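You operate a simulated robot arm through the tools that you are given. There is no shell and no other tool.

The job below is to be done with a simulated robot arm. You get a single attempt, and the scene is never put back.

Task
Tidy up: wipe the scanner glass, shut the blue cover, push the returns bin in, knob to PACK.
Fine: use the sponge and put it back. What is to be rubbed or washed off counts as gone when no trace of it is left.

It is judged by the outcome, as a careful person would: the job done as asked, and still so three seconds after it is handed in. It fails if anything else is knocked over, pushed out of place, dropped, spilled or broken. Lids that push on must go on centred and level and be pressed home; caps that screw on are set level and turned clockwise until they are tight.

Robot
A 6-joint arm with a two-finger parallel gripper, fixed in place. Base frame: the origin is on the floor under the middle of its stand, x ahead of it, y to its left, z up. Lengths are in m, angles in degrees, forces in N, time in s.
It reaches about 1.066 m from its shoulder. Its first joint turns from -166.0 to 166.0 degrees. Payload 3.91 kg.
The TCP is the grasp point between the finger pads, 0.03 m short of the fingertips. In the tool frame z runs along the fingers and y along their closing line. The gripper opens to 0.11 m. The fingers are 0.02 m wide and 0.01 m thick; the gripper's body (0.048 by 0.112 m) begins 0.055 m behind the TCP.
Orientation is told as [roll, pitch, yaw] about the base's x, y, z axes, in that order, counted from this pose: with the fingers straight down and closing along the base's y, the tool's x points along the base's -x, its y along +y and its z along -z.

Tools
- The arm moves only by the tool servo_tool. Its argument "moves" is a list of rows, each an object of numbers (a shift or turn left out is 0, a gripper value left out holds the last): "tx", "ty", "tz": the shift along the base's x, y, z in m; "wx", "wy", "wz": the turn, a rotation vector about the base's x, y, z in rad; "fingers": the opening, from 0 (shut) to 1 (fully open). In form: [{"tx": .., "ty": .., "tz": .., "wx": .., "wy": .., "wz": .., "fingers": ..}, ...]. A call has 1 to 20 rows; each row shifts and turns the commanded pose from where the row before left it. Rows are played at 5 a second. More than 0.05 m and 8.6 degrees between two rows, or a gripper value outside its range, and nothing of the call is played. Where a pose cannot be reached the arm comes as near as it can. A force on the tool above 90 N (or 10 N above the force at the start of the call, whichever is more), or a blocked arm, ends the call early, and 0.2 s more pass. Each finger travels about 0.153 m/s and halts on what it meets, pressing with about 25 N; the grip force reading is that of the motor and also rises with nothing between the fingers. The clock runs only during rows and for 0.2 s after the last one: add rows that do not move to give the fingers time. It gives the time, the measured TCP pose, the force on the tool (base axes), the opening and the grip force at its end, in the units of the frame above (readings bear some noise), with the torque about the TCP (base axes, N m) and any sound that the robot's microphone picked up.
- Cameras (640 x 400 px; columns grow to the right, rows downward): "scene" is fixed at [0.2202, -0.6485, 1.6055]; the picture's right is [0.81, -0.59, 0.00], its down [-0.32, -0.44, -0.84] and it looks along [0.49, 0.68, -0.54] (base axes); focal length 323 px, centre (320, 200). "wrist" rides on the gripper at [0.072, 0.017, -0.103] in the tool frame; the picture's right is [-0.23, 0.97, 0.00], its down [-0.76, -0.18, -0.62] and it looks along [-0.61, -0.14, 0.78] (tool axes); focal length 222 px, centre (320, 200). There is no depth. A picture from a camera that has moved, and an enlarged one, comes with that camera's place and axes in the base frame and with its lens.
- camera(camera): a new picture of that camera. It takes no simulated time.
- close_up(camera, box): a new picture of the part [left, top, right, bottom] of that camera's present view, enlarged. It takes no simulated time.
- finish_job(): hands the job in; it is judged then, once.

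Nothing tells you positions but the pictures and the camera data. Unless the task says otherwise, let go and move clear before handing in.

The tools are called after "Call:" as name(argument=value, ...) on one line, values as JSON. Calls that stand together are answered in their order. servo_tool: Moves the arm, as the interface text tells. Its arguments: {"type":"object","properties":{"moves":{"type":"array"}},"required":["moves"]} The other tools are called the same way: camera (camera) takes a picture; close_up (camera, box) takes an enlarged picture of a part of a camera's view; finish_job () hands the job in.

At the start:

```text
time_s: 0.0
tcp_pos: [0.601, 0.1611, 1.1646]
tool_rot: [-0.1, -0.1, 0.0]
contact_force: [-0.5, 0.3, -0.1]
ft_torque: [0.01, 0.01, 0.01]
width: 0.1099
gripper_force: 0.1
```

scene: 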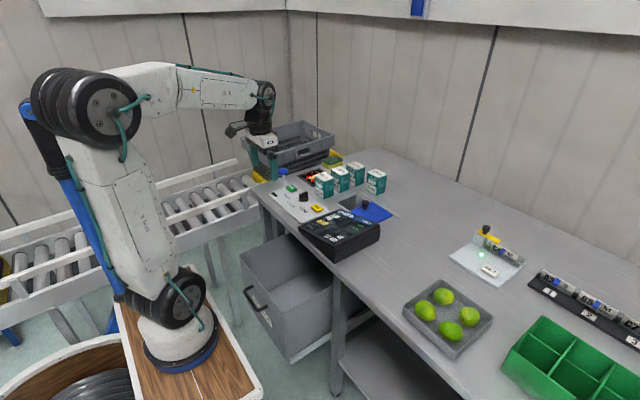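
wrist: 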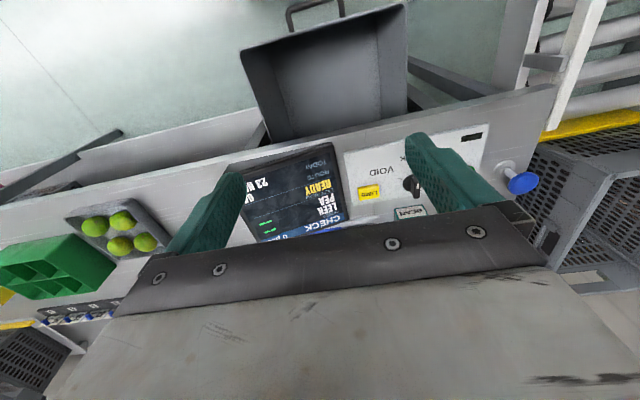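

I see a packing bench with a control panel (knob, blue button), a display, a blue item (the cover), an open grey drawer/bin under the bench, limes on a scale tray, and other items. I'll look closer before moving.

Call:
close_up(camera="scene", box=[240, 130, 400, 230])

Call:
close_up(camera="scene", box=[220, 200, 380, 300])

Call:
close_up(camera="scene", box=[430, 200, 590, 300])

Call:
close_up(camera="scene", box=[480, 240, 640, 400])

Call:
close_up(camera="wrist", box=[200, 100, 560, 300])

```text
4.00 times, centred on (320, 180) of scene
camera zoom: at [0.2202, -0.6485, 1.6055], right [0.81, -0.59, 0.0], down [-0.32, -0.44, -0.84], along [0.49, 0.68, -0.54], focal length 1292 px, centre (320, 280)
```

zoom: 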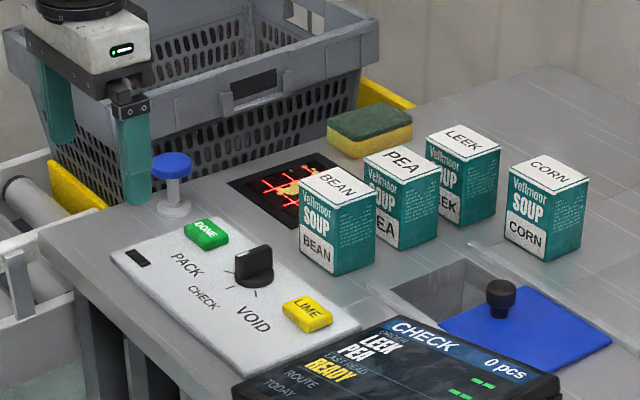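

```text
4.00 times, centred on (300, 250) of scene
camera zoom: at [0.2202, -0.6485, 1.6055], right [0.81, -0.59, 0.0], down [-0.32, -0.44, -0.84], along [0.49, 0.68, -0.54], focal length 1292 px, centre (400, 0)
```

zoom: 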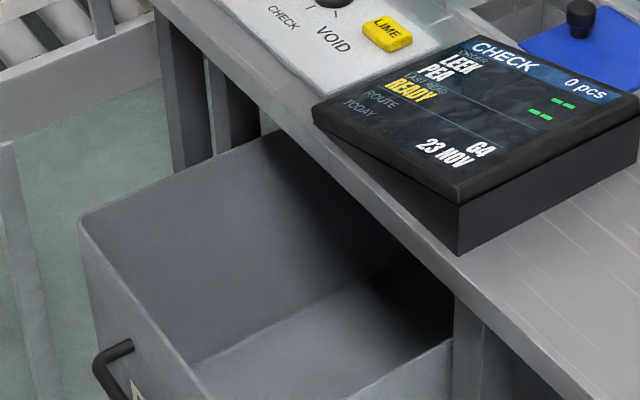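

```text
4.00 times, centred on (510, 250) of scene
camera zoom: at [0.2202, -0.6485, 1.6055], right [0.81, -0.59, 0.0], down [-0.32, -0.44, -0.84], along [0.49, 0.68, -0.54], focal length 1292 px, centre (-440, 0)
```

zoom: 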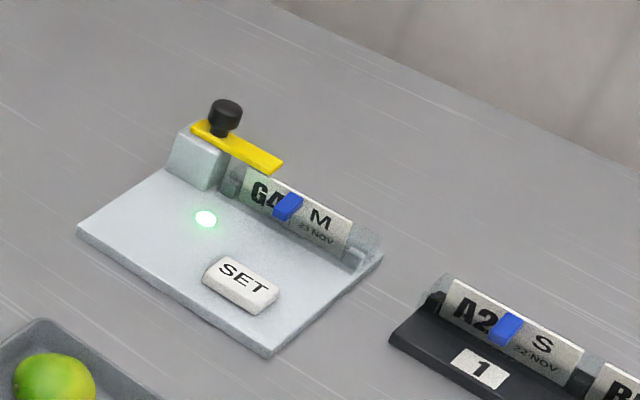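

```text
2.50 times, centred on (560, 320) of scene
camera zoom: at [0.2202, -0.6485, 1.6055], right [0.81, -0.59, 0.0], down [-0.32, -0.44, -0.84], along [0.49, 0.68, -0.54], focal length 808 px, centre (-280, -100)
```

zoom: 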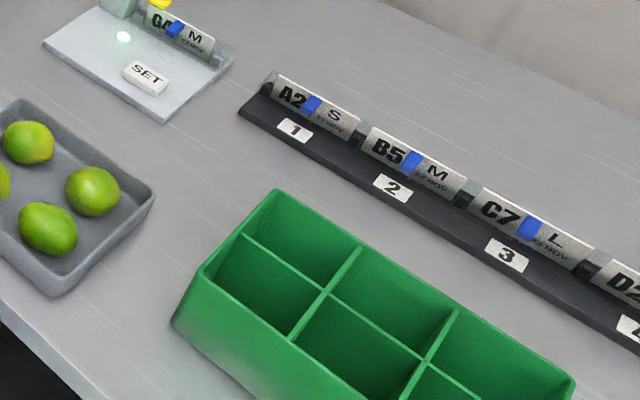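

```text
1.78 times, centred on (380, 200) of wrist
camera zoom: at [0.5287, 0.1769, 1.2675], right [0.23, 0.97, 0.0], down [0.76, -0.18, 0.62], along [0.61, -0.14, -0.78], focal length 395 px, centre (213, 200)
```

zoom: 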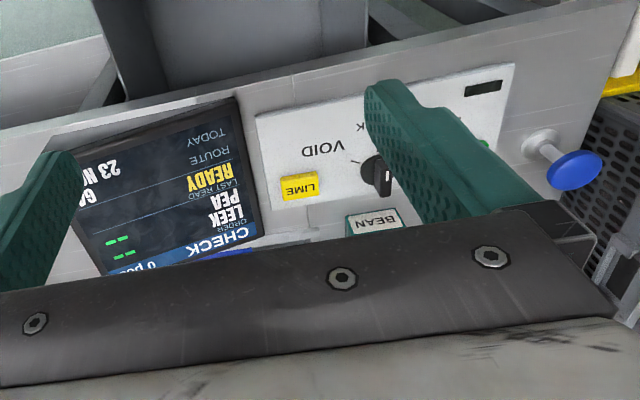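

The bench has a control panel with a pointer knob, a scanner glass with red cross-lines beside the sponge and soup boxes, and a sliding blue cover with a black knob. The returns bin is open under the bench front. I'll move the arm high over this area to see it better with the wrist camera.

Call:
servo_tool(moves=[{"tx": 0.022, "ty": 0.03, "tz": 0.005}, {"tx": 0.022, "ty": 0.03, "tz": 0.005}, {"tx": 0.022, "ty": 0.03, "tz": 0.005}, {"tx": 0.022, "ty": 0.03, "tz": 0.005}, {"tx": 0.022, "ty": 0.03, "tz": 0.005}, {"tx": 0.022, "ty": 0.03, "tz": 0.005}, {"tx": 0.022, "ty": 0.03, "tz": 0.005}, {"tx": 0.022, "ty": 0.03, "tz": 0.005}, {}])

Call:
camera(camera="wrist")

Call:
camera(camera="scene")

```text
time_s: 2.0
tcp_pos: [0.7761, 0.3998, 1.2084]
tool_rot: [0.0, 0.0, 0.0]
contact_force: [0.4, -0.5, -0.2]
ft_torque: [0.03, 0.01, -0.04]
width: 0.1099
gripper_force: 0.2
```

```text
taken
camera wrist: at [0.7042, 0.4165, 1.3104], right [0.23, 0.97, 0.0], down [0.76, -0.18, 0.62], along [0.61, -0.14, -0.78], focal length 222 px, centre (320, 200)
```

wrist: 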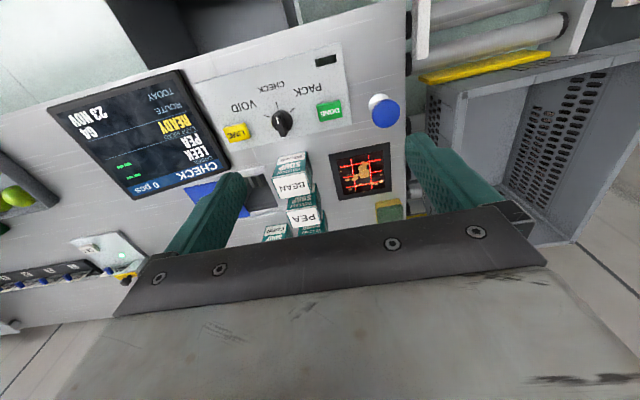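

```text
taken
```

scene: 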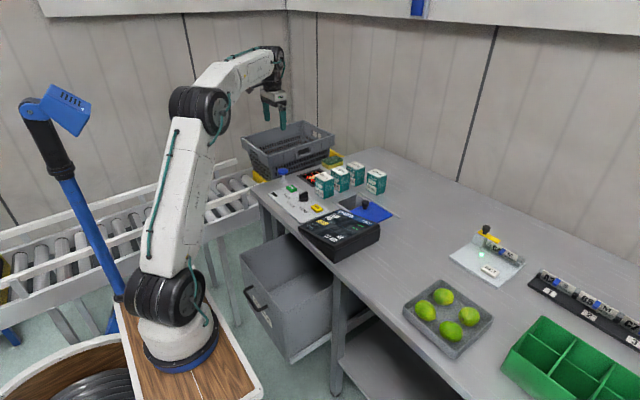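

I can see the panel, scanner glass with yellow smear, and boxes from above. I'll zoom in on the details.

Call:
close_up(camera="wrist", box=[210, 50, 370, 150])

Call:
close_up(camera="wrist", box=[300, 120, 460, 220])

Call:
close_up(camera="wrist", box=[200, 130, 360, 230])

Call:
close_up(camera="scene", box=[260, 145, 340, 195])

Call:
close_up(camera="scene", box=[330, 180, 410, 230])

Call:
close_up(camera="scene", box=[265, 170, 345, 220])

```text
4.00 times, centred on (290, 100) of wrist
camera zoom: at [0.7042, 0.4165, 1.3104], right [0.23, 0.97, 0.0], down [0.76, -0.18, 0.62], along [0.61, -0.14, -0.78], focal length 888 px, centre (440, 600)
```

zoom: 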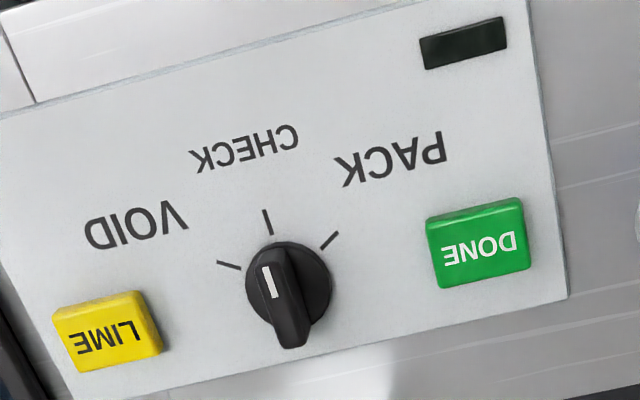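

```text
4.00 times, centred on (380, 170) of wrist
camera zoom: at [0.7042, 0.4165, 1.3104], right [0.23, 0.97, 0.0], down [0.76, -0.18, 0.62], along [0.61, -0.14, -0.78], focal length 888 px, centre (80, 320)
```

zoom: 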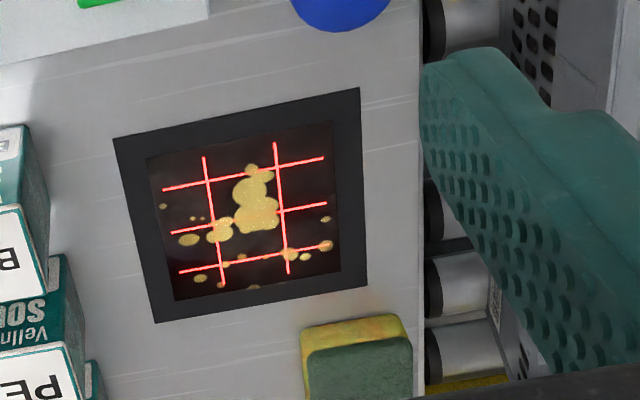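

```text
4.00 times, centred on (280, 180) of wrist
camera zoom: at [0.7042, 0.4165, 1.3104], right [0.23, 0.97, 0.0], down [0.76, -0.18, 0.62], along [0.61, -0.14, -0.78], focal length 888 px, centre (480, 280)
```

zoom: 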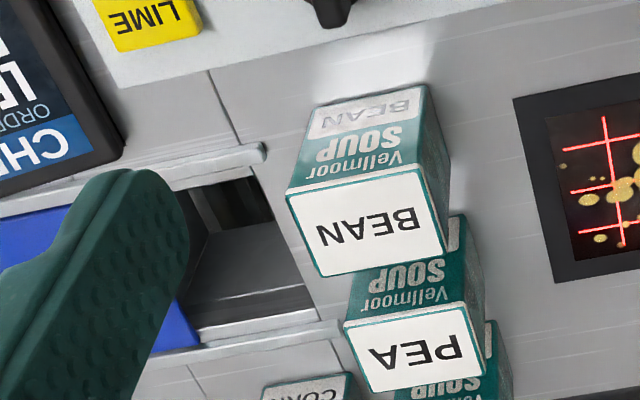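

```text
8.00 times, centred on (300, 170) of scene
camera zoom: at [0.2202, -0.6485, 1.6055], right [0.81, -0.59, 0.0], down [-0.32, -0.44, -0.84], along [0.49, 0.68, -0.54], focal length 2584 px, centre (480, 440)
```

zoom: 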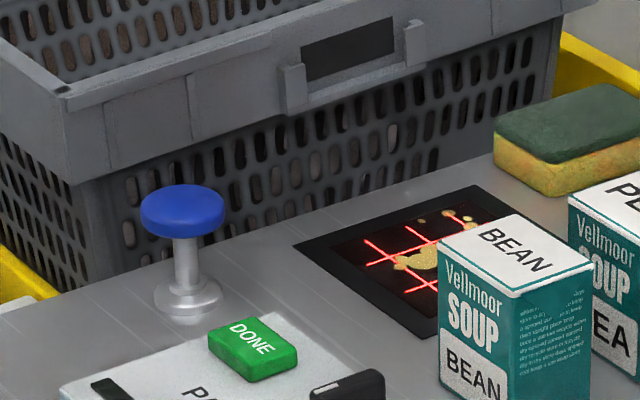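

```text
8.00 times, centred on (370, 205) of scene
camera zoom: at [0.2202, -0.6485, 1.6055], right [0.81, -0.59, 0.0], down [-0.32, -0.44, -0.84], along [0.49, 0.68, -0.54], focal length 2584 px, centre (-80, 160)
```

zoom: 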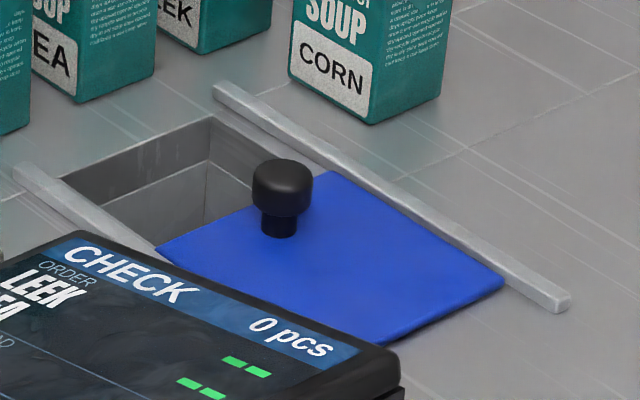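

```text
8.00 times, centred on (305, 195) of scene
camera zoom: at [0.2202, -0.6485, 1.6055], right [0.81, -0.59, 0.0], down [-0.32, -0.44, -0.84], along [0.49, 0.68, -0.54], focal length 2584 px, centre (440, 240)
```

zoom: 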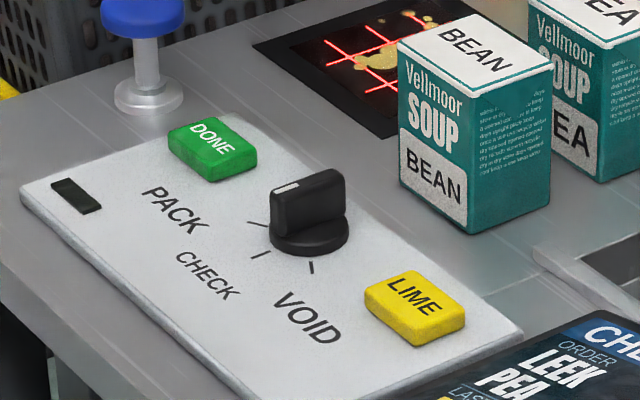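

The knob points at CHECK, with PACK one notch clockwise from it as seen from above. The glass is about 10 × 10 cm around (0.997, 0.45), and the sponge is just beyond it near (1.13, 0.51). Next I'll check how high the crate by the bench edge is before going near the sponge.

Call:
close_up(camera="wrist", box=[400, 20, 640, 250])

Call:
close_up(camera="scene", box=[235, 110, 345, 180])

Call:
close_up(camera="scene", box=[315, 140, 395, 190])

```text
1.74 times, centred on (520, 135) of wrist
camera zoom: at [0.7042, 0.4165, 1.3104], right [0.23, 0.97, 0.0], down [0.76, -0.18, 0.62], along [0.61, -0.14, -0.78], focal length 386 px, centre (-28, 313)
```

zoom: 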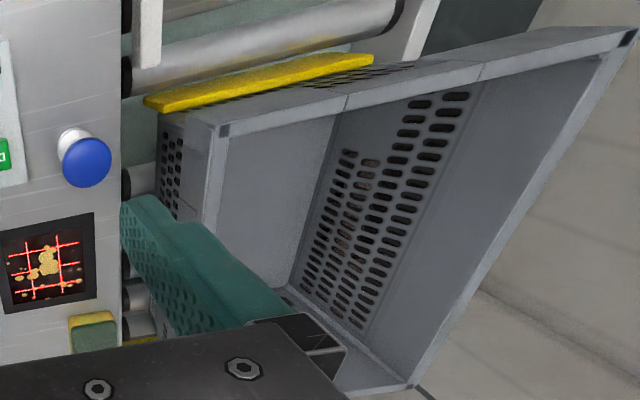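

```text
5.71 times, centred on (290, 145) of scene
camera zoom: at [0.2202, -0.6485, 1.6055], right [0.81, -0.59, 0.0], down [-0.32, -0.44, -0.84], along [0.49, 0.68, -0.54], focal length 1846 px, centre (491, 514)
```

zoom: 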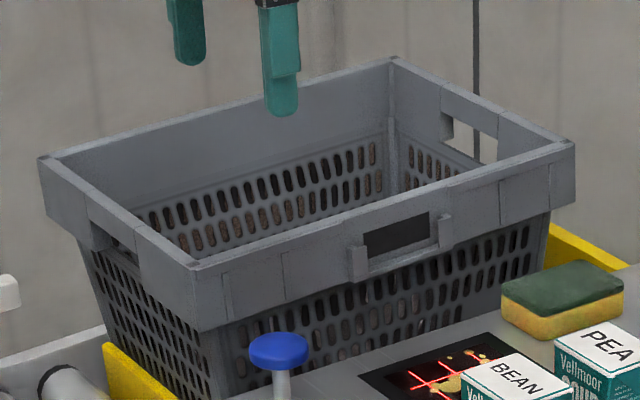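

```text
8.00 times, centred on (355, 165) of scene
camera zoom: at [0.2202, -0.6485, 1.6055], right [0.81, -0.59, 0.0], down [-0.32, -0.44, -0.84], along [0.49, 0.68, -0.54], focal length 2584 px, centre (40, 480)
```

zoom: 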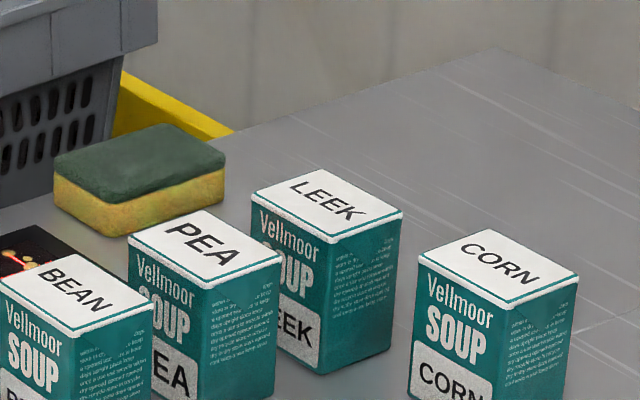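

The crate's rim on the bench side is at roughly y≈0.61 and z≈0.95, so there is room to grip the sponge across its 6 cm width. I'll move above the sponge at a safe height and look again.

Call:
servo_tool(moves=[{"tx": 0.039, "ty": 0.012, "tz": -0.006}, {"tx": 0.039, "ty": 0.012, "tz": -0.006}, {"tx": 0.039, "ty": 0.012, "tz": -0.006}, {"tx": 0.039, "ty": 0.012, "tz": -0.006}, {"tx": 0.039, "ty": 0.012, "tz": -0.006}, {"tx": 0.039, "ty": 0.012, "tz": -0.006}, {"tx": 0.039, "ty": 0.012, "tz": -0.006}, {"tx": 0.039, "ty": 0.012, "tz": -0.006}, {"tx": 0.039, "ty": 0.012, "tz": -0.006}, {}])

Call:
camera(camera="wrist")

Call:
camera(camera="scene")

```text
time_s: 4.2
tcp_pos: [0.9224, 0.4033, 1.1076]
tool_rot: [-0.1, 0.0, -0.1]
contact_force: [-0.9, 0.1, -0.4]
ft_torque: [0.04, -0.02, -0.01]
width: 0.1102
gripper_force: 0.1
out of reach, approached as far as the arm can: row 3, 4, 5, 6, 7, 8, 9
```

```text
taken
camera wrist: at [0.8507, 0.4201, 1.2097], right [0.23, 0.97, 0.0], down [0.76, -0.18, 0.62], along [0.61, -0.14, -0.78], focal length 222 px, centre (320, 200)
```

wrist: 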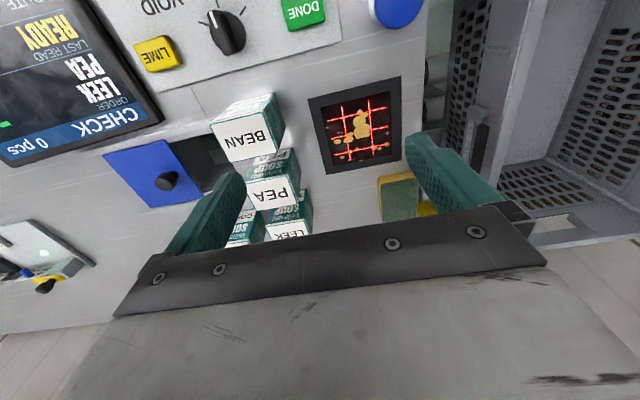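

```text
taken
```

scene: 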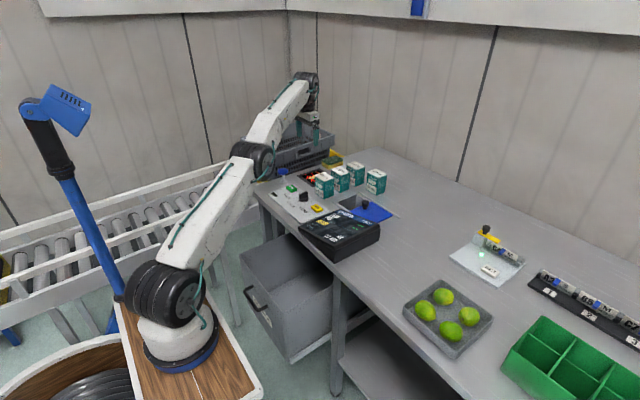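

The arm can't reach the sponge with the tool vertical, so I'll need to tilt it outward. I'll back off first and see how the commanded pose behaves after a clamp. Then I'll turn the gripper 180° so the camera ends up on the upper side once tilted.

Call:
servo_tool(moves=[{"tx": -0.03, "ty": -0.012, "tz": 0.02}, {"tx": -0.03, "ty": -0.012, "tz": 0.02}, {"tx": -0.03, "ty": -0.012, "tz": 0.02}, {"tx": -0.03, "ty": -0.012, "tz": 0.02}, {"tx": -0.03, "ty": -0.012, "tz": 0.02}, {}])

```text
time_s: 5.6
tcp_pos: [0.7751, 0.3435, 1.2073]
tool_rot: [0.1, 0.1, 0.1]
contact_force: [0.0, 0.2, -0.6]
ft_torque: [0.0, 0.03, -0.02]
width: 0.11
gripper_force: 0.0
```

The commanded pose follows the achieved one, so there is no drift from the clamp. Now I'll turn the gripper 180° about the vertical while it is retracted and high.

Call:
servo_tool(moves=[{"tx": -0.02, "ty": -0.02, "tz": 0.01, "wz": 0.1496}, {"tx": -0.02, "ty": -0.02, "tz": 0.01, "wz": 0.1496}, {"tx": -0.02, "ty": -0.02, "tz": 0.01, "wz": 0.1496}, {"wz": 0.1496}, {"wz": 0.1496}, {"wz": 0.1496}, {"wz": 0.1496}, {"wz": 0.1496}, {"wz": 0.1496}, {"wz": 0.1496}, {"wz": 0.1496}, {"wz": 0.1496}, {"wz": 0.1496}, {"wz": 0.1496}, {"wz": 0.1496}, {"wz": 0.1496}, {"wz": 0.1496}, {"wz": 0.1496}, {"wz": 0.1496}, {"wz": 0.1496}])

```text
time_s: 9.8
tcp_pos: [0.7153, 0.2838, 1.2356]
tool_rot: [0.0, 0.0, 171.5]
contact_force: [0.6, 0.7, -0.1]
ft_torque: [-0.01, -0.01, 0.0]
width: 0.1102
gripper_force: 0.1
```

Call:
servo_tool(moves=[{"wz": 0.1484}, {}])

Call:
camera(camera="wrist")

Call:
camera(camera="scene")

```text
time_s: 10.4
tcp_pos: [0.7153, 0.2834, 1.2364]
tool_rot: [0.0, 0.0, -180.0]
contact_force: [0.1, 0.7, -0.3]
ft_torque: [0.05, 0.01, -0.03]
width: 0.1101
gripper_force: 0.1
```

```text
taken
camera wrist: at [0.7876, 0.2663, 1.3384], right [-0.23, -0.97, 0.0], down [-0.76, 0.18, 0.62], along [-0.61, 0.14, -0.78], focal length 222 px, centre (320, 200)
```

wrist: 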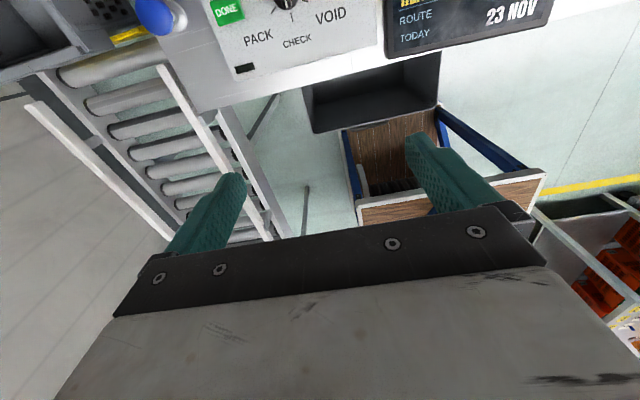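

```text
taken
```

scene: 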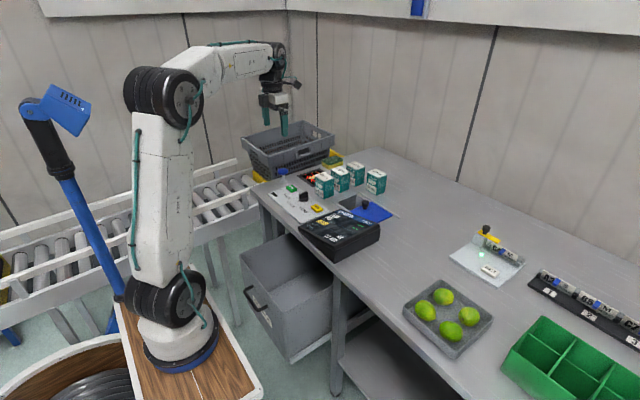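

The gripper is flipped and the camera is now on the far side. Next I'll tilt the fingers outward (+x) by about 55° and move over toward the scanner, staying high.

Call:
servo_tool(moves=[{"tx": 0.02, "ty": 0.02, "wy": -0.137}, {"tx": 0.02, "ty": 0.02, "wy": -0.137}, {"tx": 0.02, "ty": 0.02, "wy": -0.137}, {"tx": 0.02, "ty": 0.02, "wy": -0.137}, {"tx": 0.02, "ty": 0.02, "wy": -0.137}, {"tx": 0.02, "ty": 0.02, "wy": -0.137}, {"tx": 0.02, "ty": 0.02, "wy": -0.137}, {"tx": 0.02, "ty": 0.02, "tz": -0.02}, {"tx": 0.02, "ty": 0.02, "tz": -0.02}, {"tx": 0.02, "ty": 0.02, "tz": -0.02}, {"tx": 0.02, "ty": 0.02, "tz": -0.02}, {}])

Call:
camera(camera="wrist")

Call:
camera(camera="scene")

```text
time_s: 13.0
tcp_pos: [0.9335, 0.5028, 1.1546]
tool_rot: [-0.1, 54.9, 179.9]
contact_force: [-0.3, 0.1, 0.1]
ft_torque: [0.01, 0.02, 0.03]
width: 0.1101
gripper_force: 0.0
```

```text
taken
camera wrist: at [0.8908, 0.4854, 1.2722], right [-0.13, -0.97, -0.19], down [-0.95, 0.18, -0.26], along [0.29, 0.14, -0.95], focal length 222 px, centre (320, 200)
```

wrist: 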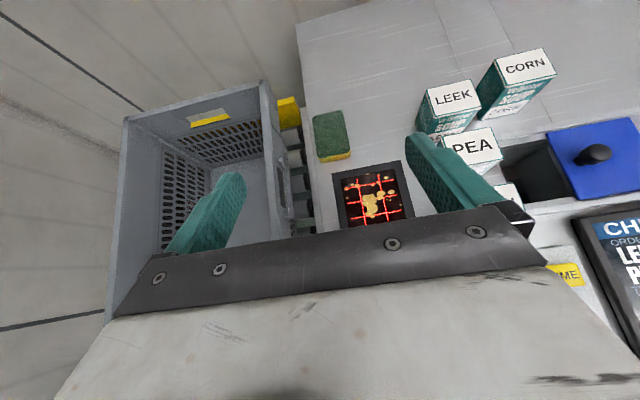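

```text
taken
```

scene: 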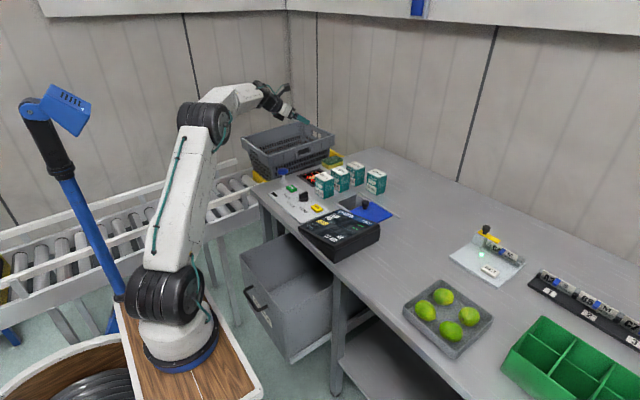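

The camera now sees the sponge and glass well. I'll zoom in to locate the sponge precisely.

Call:
close_up(camera="wrist", box=[290, 90, 410, 165])

Call:
close_up(camera="wrist", box=[310, 130, 430, 205])

```text
5.33 times, centred on (350, 128) of wrist
camera zoom: at [0.8908, 0.4854, 1.2722], right [-0.13, -0.97, -0.19], down [-0.95, 0.18, -0.26], along [0.29, 0.14, -0.95], focal length 1185 px, centre (160, 587)
```

zoom: 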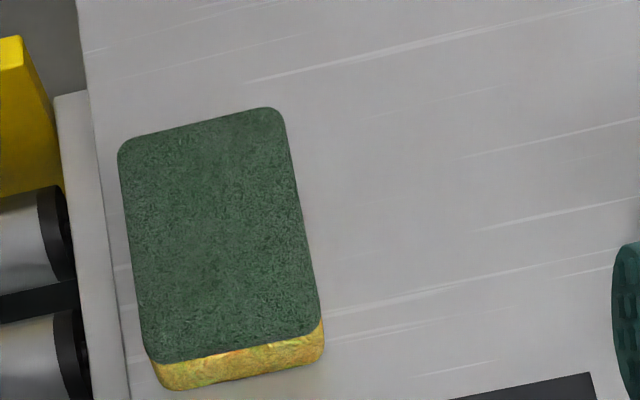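

```text
5.33 times, centred on (370, 168) of wrist
camera zoom: at [0.8908, 0.4854, 1.2722], right [-0.13, -0.97, -0.19], down [-0.95, 0.18, -0.26], along [0.29, 0.14, -0.95], focal length 1185 px, centre (53, 373)
```

zoom: 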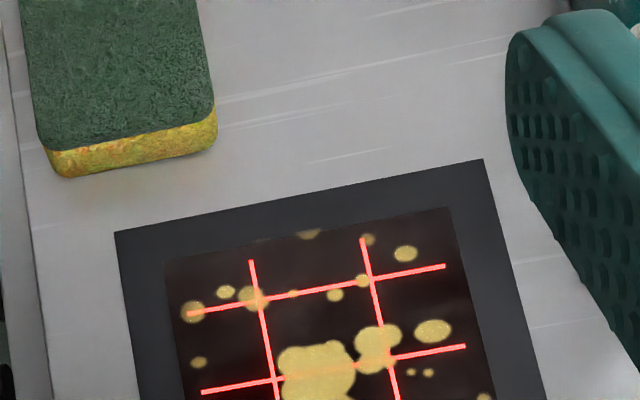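

The sponge spans x 1.085–1.178 and y 0.471–0.534, with its top at about z 0.90. I'll go to a pre-grasp point along the tilted approach line and check the clearances.

Call:
servo_tool(moves=[{"tx": 0.0146, "tz": -0.036, "fingers": 0.87}, {"tx": 0.0146, "tz": -0.036}, {"tx": 0.0146, "tz": -0.036}, {"tx": 0.0146, "tz": -0.036}, {"tx": 0.0146, "tz": -0.036}, {}])

Call:
camera(camera="wrist")

Call:
close_up(camera="scene", box=[160, 70, 400, 220])

```text
time_s: 14.4
tcp_pos: [1.0074, 0.5052, 0.9763]
tool_rot: [-0.1, 54.9, 179.9]
contact_force: [-0.2, 0.0, 0.7]
ft_torque: [-0.01, 0.03, -0.03]
width: 0.0957
gripper_force: 0.1
```

```text
taken
camera wrist: at [0.9645, 0.4875, 1.0929], right [-0.13, -0.97, -0.19], down [-0.95, 0.18, -0.27], along [0.29, 0.14, -0.95], focal length 222 px, centre (320, 200)
```

wrist: 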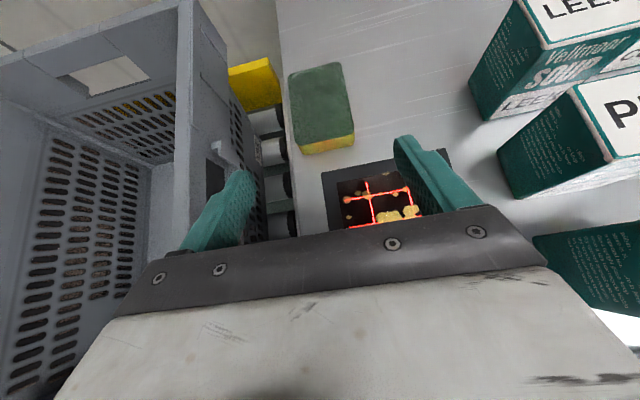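

```text
2.67 times, centred on (280, 145) of scene
camera zoom: at [0.2202, -0.6485, 1.6055], right [0.81, -0.59, 0.0], down [-0.32, -0.44, -0.84], along [0.49, 0.68, -0.54], focal length 861 px, centre (427, 347)
```

zoom: 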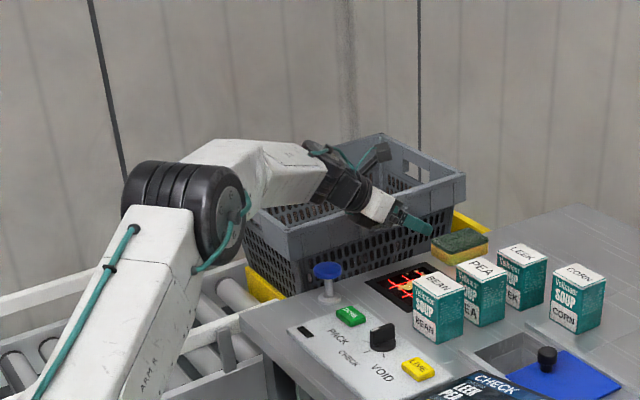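

The crate rim is at about y 0.604, so there are about 4 cm of side clearance. I'll continue down along the approach line and stop a little short of the sponge.

Call:
servo_tool(moves=[{"tx": 0.0164, "ty": -0.001, "tz": -0.0115}, {"tx": 0.0164, "ty": -0.001, "tz": -0.0115}, {"tx": 0.0164, "ty": -0.001, "tz": -0.0115}, {"tx": 0.0164, "tz": -0.0115}, {}])

Call:
camera(camera="wrist")

Call:
close_up(camera="scene", box=[200, 90, 360, 190])

```text
time_s: 15.6
tcp_pos: [1.0739, 0.5007, 0.9295]
tool_rot: [-0.1, 55.0, 179.9]
contact_force: [0.8, 0.2, -0.3]
ft_torque: [0.01, 0.02, -0.01]
width: 0.0958
gripper_force: 0.1
```

```text
taken
camera wrist: at [1.0315, 0.4841, 1.0476], right [-0.13, -0.97, -0.19], down [-0.95, 0.18, -0.26], along [0.29, 0.14, -0.95], focal length 222 px, centre (320, 200)
```

wrist: 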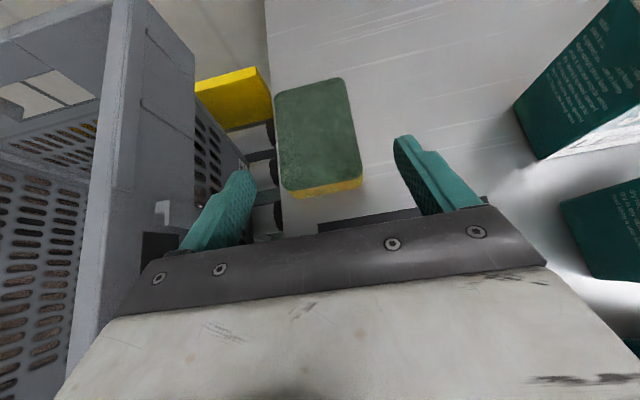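

```text
4.00 times, centred on (280, 140) of scene
camera zoom: at [0.2202, -0.6485, 1.6055], right [0.81, -0.59, 0.0], down [-0.32, -0.44, -0.84], along [0.49, 0.68, -0.54], focal length 1292 px, centre (480, 440)
```

zoom: 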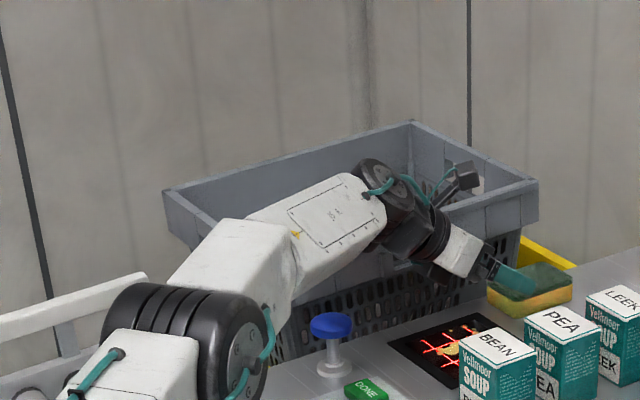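

Everything is clear and centred on the sponge, and the forearm is well above the mushroom button. I'll advance to straddle the sponge's near end.

Call:
servo_tool(moves=[{"tx": 0.0115, "ty": 0.0005, "tz": -0.008}, {"tx": 0.0115, "ty": 0.0005, "tz": -0.008}, {"tx": 0.0115, "ty": 0.0005, "tz": -0.007}, {}])

Call:
camera(camera="wrist")

Call:
close_up(camera="scene", box=[290, 130, 370, 180])

```text
time_s: 16.6
tcp_pos: [1.0875, 0.4931, 0.9053]
tool_rot: [-0.2, 54.9, 179.9]
contact_force: [-0.3, -0.3, 0.4]
ft_torque: [-0.02, -0.03, 0.01]
width: 0.0957
gripper_force: 0.0
out of reach, approached as far as the arm can: row 1, 2, 3
```

```text
taken
camera wrist: at [1.045, 0.4758, 1.0229], right [-0.13, -0.97, -0.19], down [-0.95, 0.18, -0.27], along [0.29, 0.14, -0.95], focal length 222 px, centre (320, 200)
```

wrist: 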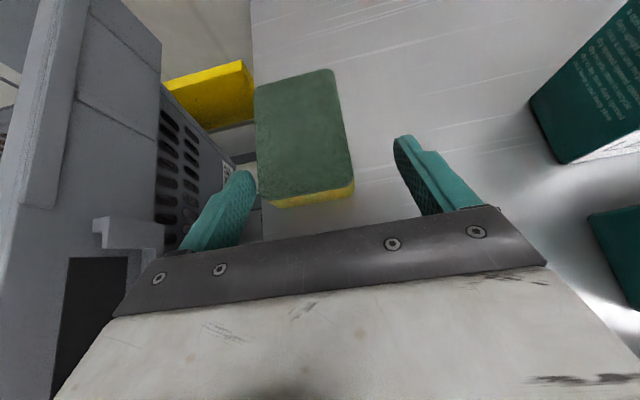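

```text
8.00 times, centred on (330, 155) of scene
camera zoom: at [0.2202, -0.6485, 1.6055], right [0.81, -0.59, 0.0], down [-0.32, -0.44, -0.84], along [0.49, 0.68, -0.54], focal length 2584 px, centre (240, 560)
```

zoom: 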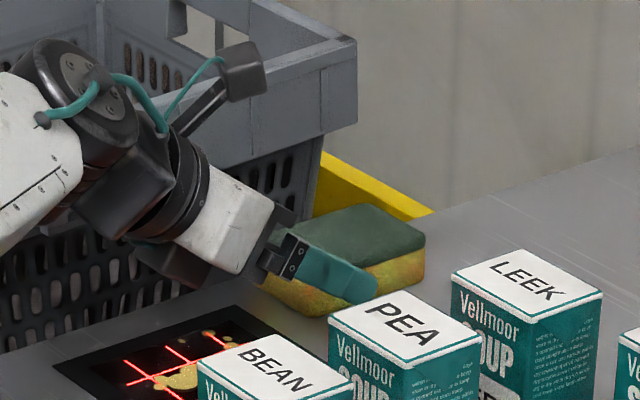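

I've hit the reach limit at this tilt, about 2 cm short. I'll check the arm's configuration before tilting further.

Call:
camera(camera="scene")

Call:
close_up(camera="scene", box=[200, 110, 330, 200])

```text
taken
```

scene: 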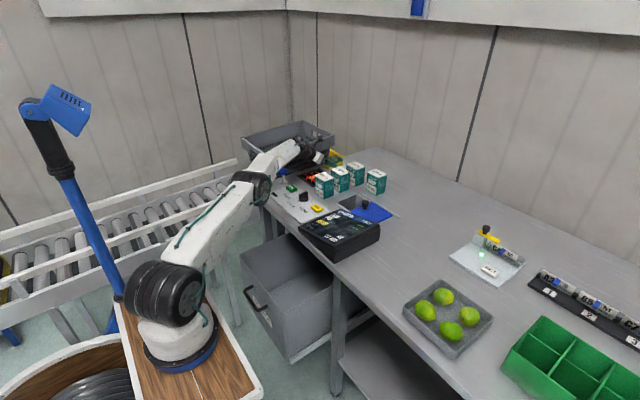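

```text
4.44 times, centred on (265, 155) of scene
camera zoom: at [0.2202, -0.6485, 1.6055], right [0.81, -0.59, 0.0], down [-0.32, -0.44, -0.84], along [0.49, 0.68, -0.54], focal length 1436 px, centre (564, 400)
```

zoom: 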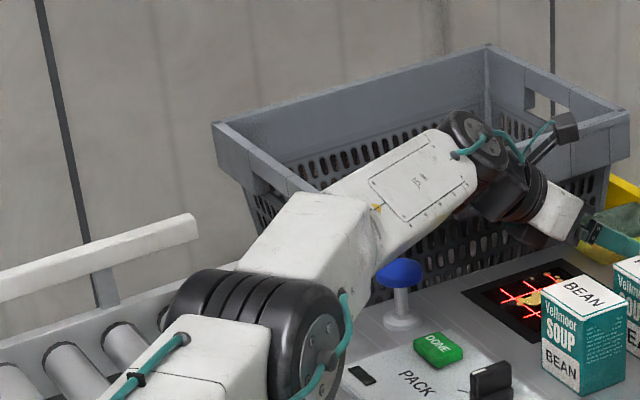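

The arm is straight, so more tilt is the way to gain reach. First I'll look closely at what hangs below the wrist, since tilting lowers it.

Call:
close_up(camera="scene", box=[288, 128, 352, 168])

```text
10.00 times, centred on (320, 148) of scene
camera zoom: at [0.2202, -0.6485, 1.6055], right [0.81, -0.59, 0.0], down [-0.32, -0.44, -0.84], along [0.49, 0.68, -0.54], focal length 3230 px, centre (320, 720)
```

zoom: 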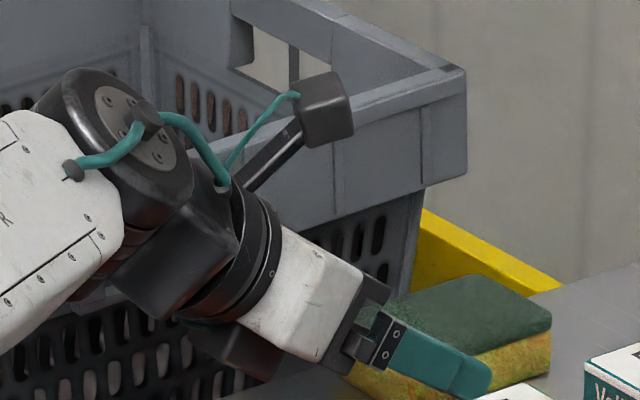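

The dark part is just the robot's own flange, with good clearance to the bench. I'll tilt a further 8° to gain reach, then move to the grasp point centred on the sponge.

Call:
servo_tool(moves=[{"tx": -0.006, "ty": 0.004, "tz": 0.003, "wy": -0.07}, {"ty": 0.004, "wy": -0.07}, {"tx": 0.004, "ty": 0.001}, {}])

Call:
close_up(camera="scene", box=[200, 110, 330, 200])

Call:
camera(camera="wrist")

```text
time_s: 17.6
tcp_pos: [1.084, 0.5008, 0.9085]
tool_rot: [-0.2, 63.0, 179.9]
contact_force: [-0.1, 0.2, 1.1]
ft_torque: [0.02, 0.0, 0.01]
width: 0.0957
gripper_force: 0.1
```

```text
4.44 times, centred on (265, 155) of scene
camera zoom: at [0.2202, -0.6485, 1.6055], right [0.81, -0.59, 0.0], down [-0.32, -0.44, -0.84], along [0.49, 0.68, -0.54], focal length 1436 px, centre (564, 400)
```

zoom: 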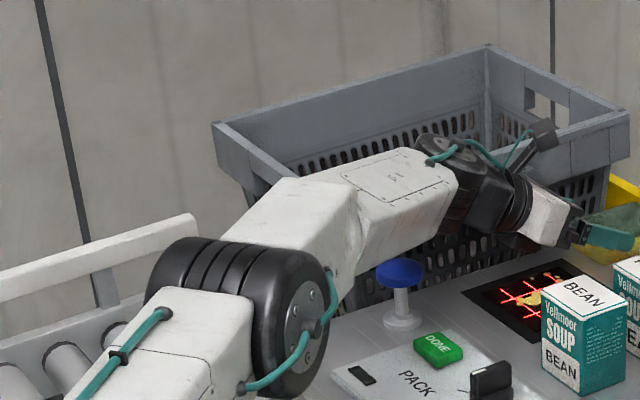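

```text
taken
camera wrist: at [1.0259, 0.4841, 1.0189], right [-0.1, -0.97, -0.2], down [-0.9, 0.18, -0.39], along [0.42, 0.14, -0.9], focal length 222 px, centre (320, 200)
```

wrist: 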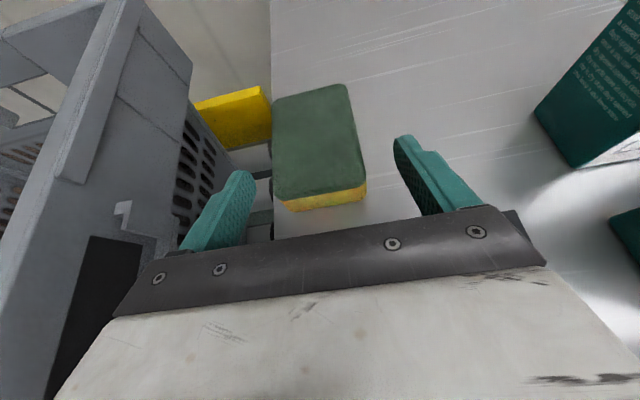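

There is clearance everywhere. I'll advance to the grasp point around the sponge's near end.

Call:
servo_tool(moves=[{"tx": 0.01, "ty": 0.0005, "tz": -0.0025}, {"tx": 0.01, "ty": 0.0005, "tz": -0.0025}, {}])

Call:
camera(camera="wrist")

Call:
close_up(camera="scene", box=[288, 128, 352, 168])

```text
time_s: 18.4
tcp_pos: [1.0988, 0.499, 0.901]
tool_rot: [-0.2, 62.9, 180.0]
contact_force: [-0.2, 0.2, 0.2]
ft_torque: [0.01, -0.03, 0.01]
width: 0.0956
gripper_force: 0.2
out of reach, approached as far as the arm can: row 2
```

```text
taken
camera wrist: at [1.0412, 0.4817, 1.0132], right [-0.1, -0.97, -0.2], down [-0.9, 0.18, -0.39], along [0.42, 0.14, -0.9], focal length 222 px, centre (320, 200)
```

wrist: 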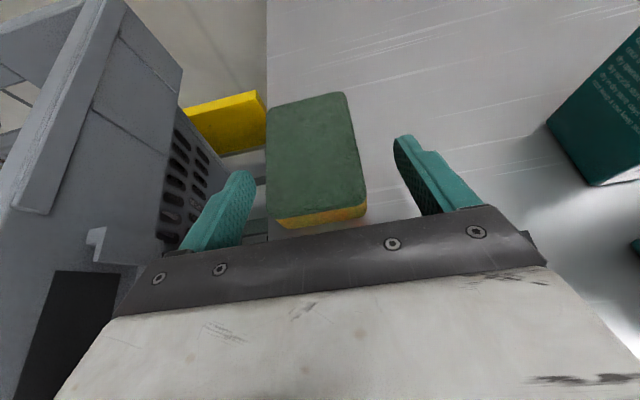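

```text
10.00 times, centred on (320, 148) of scene
camera zoom: at [0.2202, -0.6485, 1.6055], right [0.81, -0.59, 0.0], down [-0.32, -0.44, -0.84], along [0.49, 0.68, -0.54], focal length 3230 px, centre (320, 720)
```

zoom: 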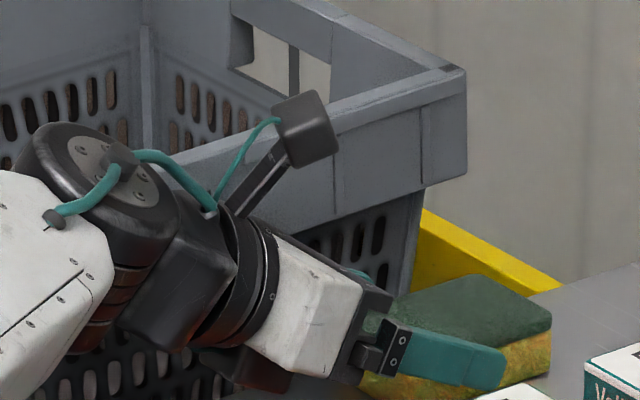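

The fingers straddle the sponge's near end. Closing the gripper on it now.

Call:
servo_tool(moves=[{"fingers": 0.6}, {"fingers": 0.5}, {"fingers": 0.4}, {}, {}])

Call:
camera(camera="wrist")

```text
time_s: 19.6
tcp_pos: [1.0991, 0.4996, 0.9035]
tool_rot: [-0.1, 63.0, 180.0]
contact_force: [0.3, -0.2, 0.2]
ft_torque: [0.01, -0.02, 0.01]
width: 0.0632
gripper_force: 25.1
```

```text
taken
camera wrist: at [1.0412, 0.4818, 1.0134], right [-0.1, -0.97, -0.2], down [-0.9, 0.18, -0.39], along [0.42, 0.14, -0.9], focal length 222 px, centre (320, 200)
```

wrist: 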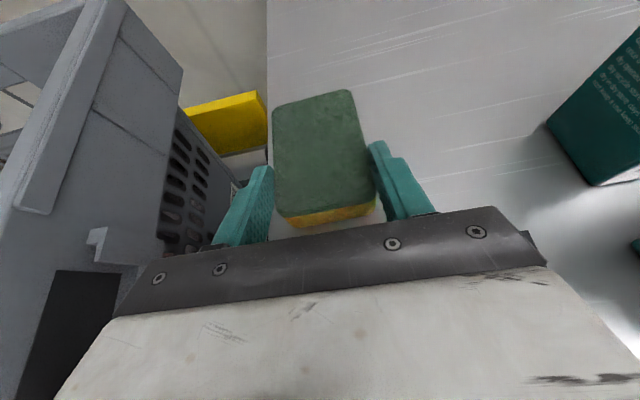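

I've got the sponge (grip 25 N, 63 mm wide). At this steep tilt the wrist would come too near the mushroom button while wiping. So I'll lift, set the sponge down on the far part of the scanner area, and regrasp it with less tilt.

Call:
servo_tool(moves=[{"tx": -0.003, "tz": 0.008}, {"tx": -0.006, "tz": 0.01}, {"tx": -0.01, "ty": -0.006, "tz": 0.004}, {"tx": -0.01, "ty": -0.012}, {"tx": -0.01, "ty": -0.012}, {"tx": -0.01, "ty": -0.012}, {}])

Call:
camera(camera="wrist")

Call:
close_up(camera="scene", box=[200, 110, 360, 210])

```text
time_s: 21.2
tcp_pos: [1.0506, 0.4571, 0.9231]
tool_rot: [-0.1, 63.0, 179.8]
contact_force: [-0.7, -0.1, 0.5]
ft_torque: [0.01, 0.01, 0.03]
width: 0.0631
gripper_force: 25.0
```

```text
taken
camera wrist: at [0.9912, 0.4395, 1.0348], right [-0.1, -0.97, -0.2], down [-0.9, 0.18, -0.39], along [0.42, 0.14, -0.9], focal length 222 px, centre (320, 200)
```

wrist: 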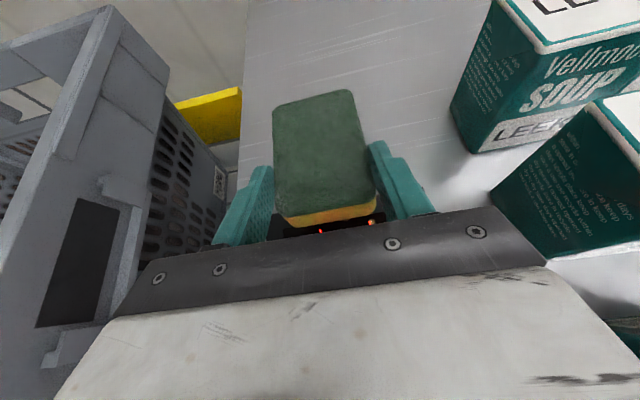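

```text
4.00 times, centred on (280, 160) of scene
camera zoom: at [0.2202, -0.6485, 1.6055], right [0.81, -0.59, 0.0], down [-0.32, -0.44, -0.84], along [0.49, 0.68, -0.54], focal length 1292 px, centre (480, 360)
```

zoom: 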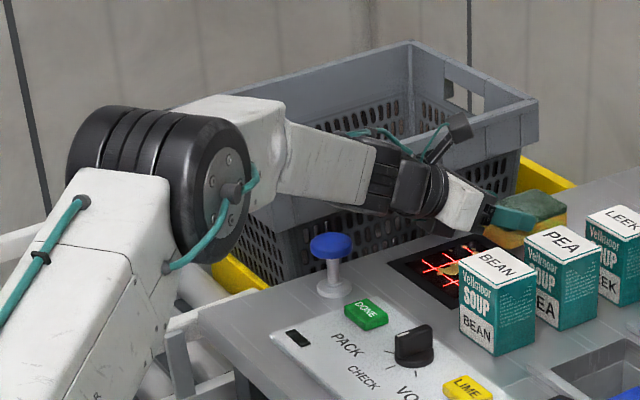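

The sponge lifted cleanly. I'll shift slightly nearer and set it down gently.

Call:
servo_tool(moves=[{"tx": -0.012, "ty": -0.002}, {"tz": -0.01}, {"tz": -0.006}, {"tz": -0.003}, {}])

```text
time_s: 22.4
tcp_pos: [1.0395, 0.4555, 0.9044]
tool_rot: [-0.3, 63.0, 179.8]
contact_force: [0.6, -0.9, -0.4]
ft_torque: [0.0, -0.02, -0.02]
width: 0.0629
gripper_force: 25.0
```

Call:
servo_tool(moves=[{"tz": -0.001}, {"tz": -0.001}, {}])

```text
time_s: 23.2
tcp_pos: [1.0388, 0.4554, 0.905]
tool_rot: [-0.2, 62.9, 179.8]
contact_force: [0.1, -0.2, 0.2]
ft_torque: [-0.02, 0.03, 0.0]
width: 0.0633
gripper_force: 25.3
```

Call:
servo_tool(moves=[{"tz": -0.001}, {"tz": -0.001}, {}])

Call:
close_up(camera="scene", box=[290, 140, 354, 180])

```text
time_s: 24.0
tcp_pos: [1.0379, 0.4566, 0.9027]
tool_rot: [-0.1, 63.1, 179.8]
contact_force: [0.2, -1.1, 5.1]
ft_torque: [0.0, -0.01, 0.0]
width: 0.0632
gripper_force: 25.1
```

```text
10.00 times, centred on (322, 160) of scene
camera zoom: at [0.2202, -0.6485, 1.6055], right [0.81, -0.59, 0.0], down [-0.32, -0.44, -0.84], along [0.49, 0.68, -0.54], focal length 3230 px, centre (300, 600)
```

zoom: 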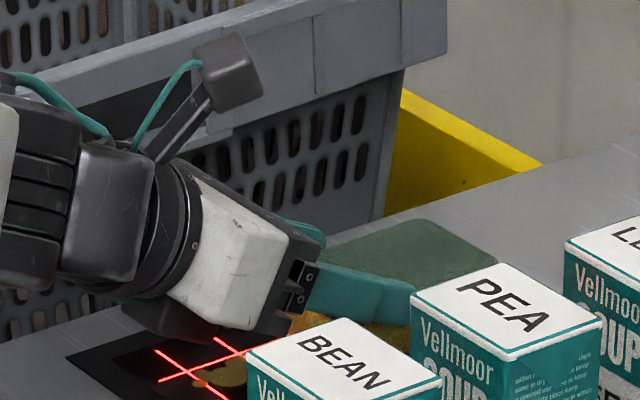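

The sponge is in contact with about 5 N. Releasing, backing off along the finger axis, then reducing the tilt to 40°.

Call:
servo_tool(moves=[{"fingers": 0.7}, {"fingers": 0.87}, {}, {"tx": -0.0134, "tz": 0.0068}, {"tx": -0.0267, "tz": 0.0136}, {"tx": -0.0134, "tz": 0.0268}, {"tx": 0.0, "tz": 0.02, "wy": 0.134}, {"wy": 0.134}, {"wy": 0.1334}, {}])

Call:
camera(camera="wrist")

Call:
close_up(camera="scene", box=[200, 110, 360, 210])

```text
time_s: 26.2
tcp_pos: [0.9849, 0.456, 0.9685]
tool_rot: [-0.2, 39.9, 179.9]
contact_force: [-0.3, -0.5, 0.1]
ft_torque: [0.0, 0.0, 0.01]
width: 0.0959
gripper_force: 0.1
```

```text
taken
camera wrist: at [0.9737, 0.439, 1.093], right [-0.17, -0.97, -0.15], down [-0.98, 0.18, -0.01], along [0.04, 0.14, -0.99], focal length 222 px, centre (320, 200)
```

wrist: 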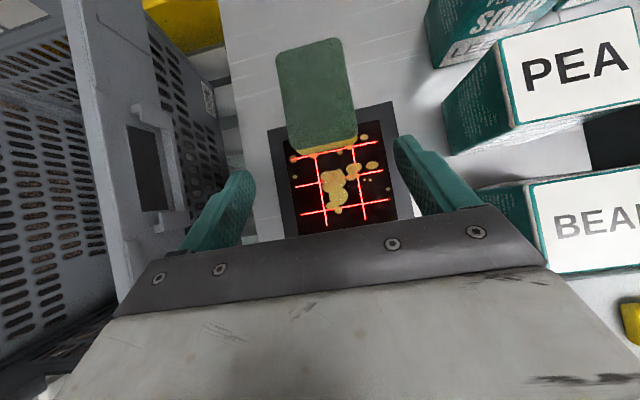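

```text
4.00 times, centred on (280, 160) of scene
camera zoom: at [0.2202, -0.6485, 1.6055], right [0.81, -0.59, 0.0], down [-0.32, -0.44, -0.84], along [0.49, 0.68, -0.54], focal length 1292 px, centre (480, 360)
```

zoom: 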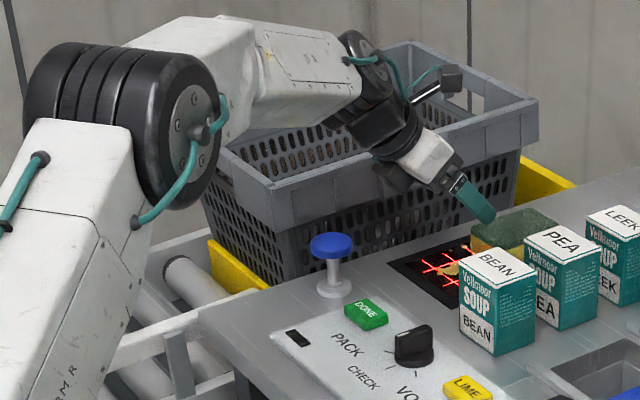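

The sponge sits flat at x 1.027–1.12, y 0.425–0.486. I'll approach again at 40° tilt to grip it near its middle.

Call:
servo_tool(moves=[{"tx": 0.022, "tz": 0.003}, {"tx": 0.0171, "tz": -0.0204}, {"tx": 0.0171, "tz": -0.0204}, {"tx": 0.0171, "tz": -0.0204}, {}])

Call:
camera(camera="wrist")

```text
time_s: 27.4
tcp_pos: [1.0567, 0.4559, 0.91]
tool_rot: [0.0, 39.9, 179.9]
contact_force: [-0.2, -0.1, 0.0]
ft_torque: [-0.01, 0.02, 0.0]
width: 0.0956
gripper_force: 0.0
```

```text
taken
camera wrist: at [1.0463, 0.4384, 1.0344], right [-0.18, -0.97, -0.15], down [-0.98, 0.18, -0.01], along [0.04, 0.14, -0.99], focal length 222 px, centre (320, 200)
```

wrist: 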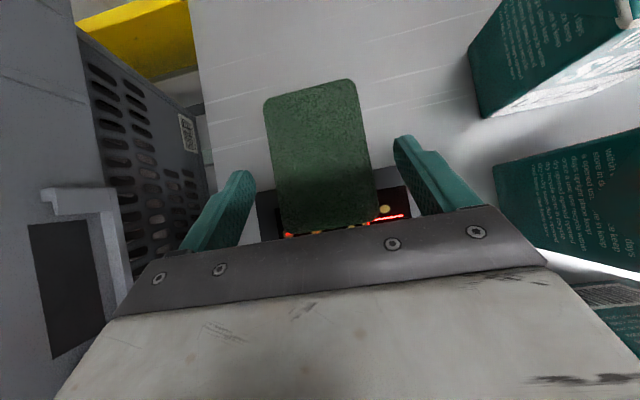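

The fingers are well placed around the sponge. Closing again and checking the grip.

Call:
servo_tool(moves=[{"fingers": 0.6}, {"fingers": 0.4}, {}, {}])

```text
time_s: 28.4
tcp_pos: [1.0574, 0.4565, 0.9091]
tool_rot: [-0.1, 39.9, 179.8]
contact_force: [0.0, -0.3, 0.3]
ft_torque: [-0.01, -0.04, 0.0]
width: 0.0626
gripper_force: 25.1
```

Call:
servo_tool(moves=[{"tz": -0.001}, {"tz": -0.001}, {"tx": -0.01}, {"tx": -0.015}, {"tx": -0.015}, {}])

Call:
camera(camera="wrist")

```text
time_s: 29.8
tcp_pos: [1.0174, 0.4561, 0.9095]
tool_rot: [-0.1, 40.0, 179.9]
contact_force: [-0.1, -0.3, 8.9]
ft_torque: [-0.05, -0.17, -0.03]
width: 0.0626
gripper_force: 24.9
```

```text
taken
camera wrist: at [1.0068, 0.4389, 1.0339], right [-0.18, -0.97, -0.15], down [-0.98, 0.18, -0.01], along [0.04, 0.14, -0.99], focal length 222 px, centre (320, 200)
```

wrist: 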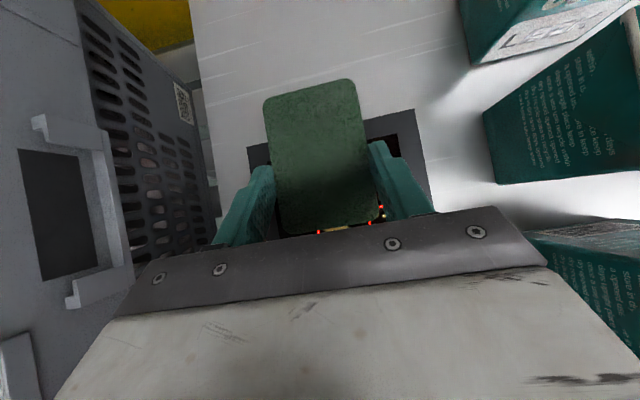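

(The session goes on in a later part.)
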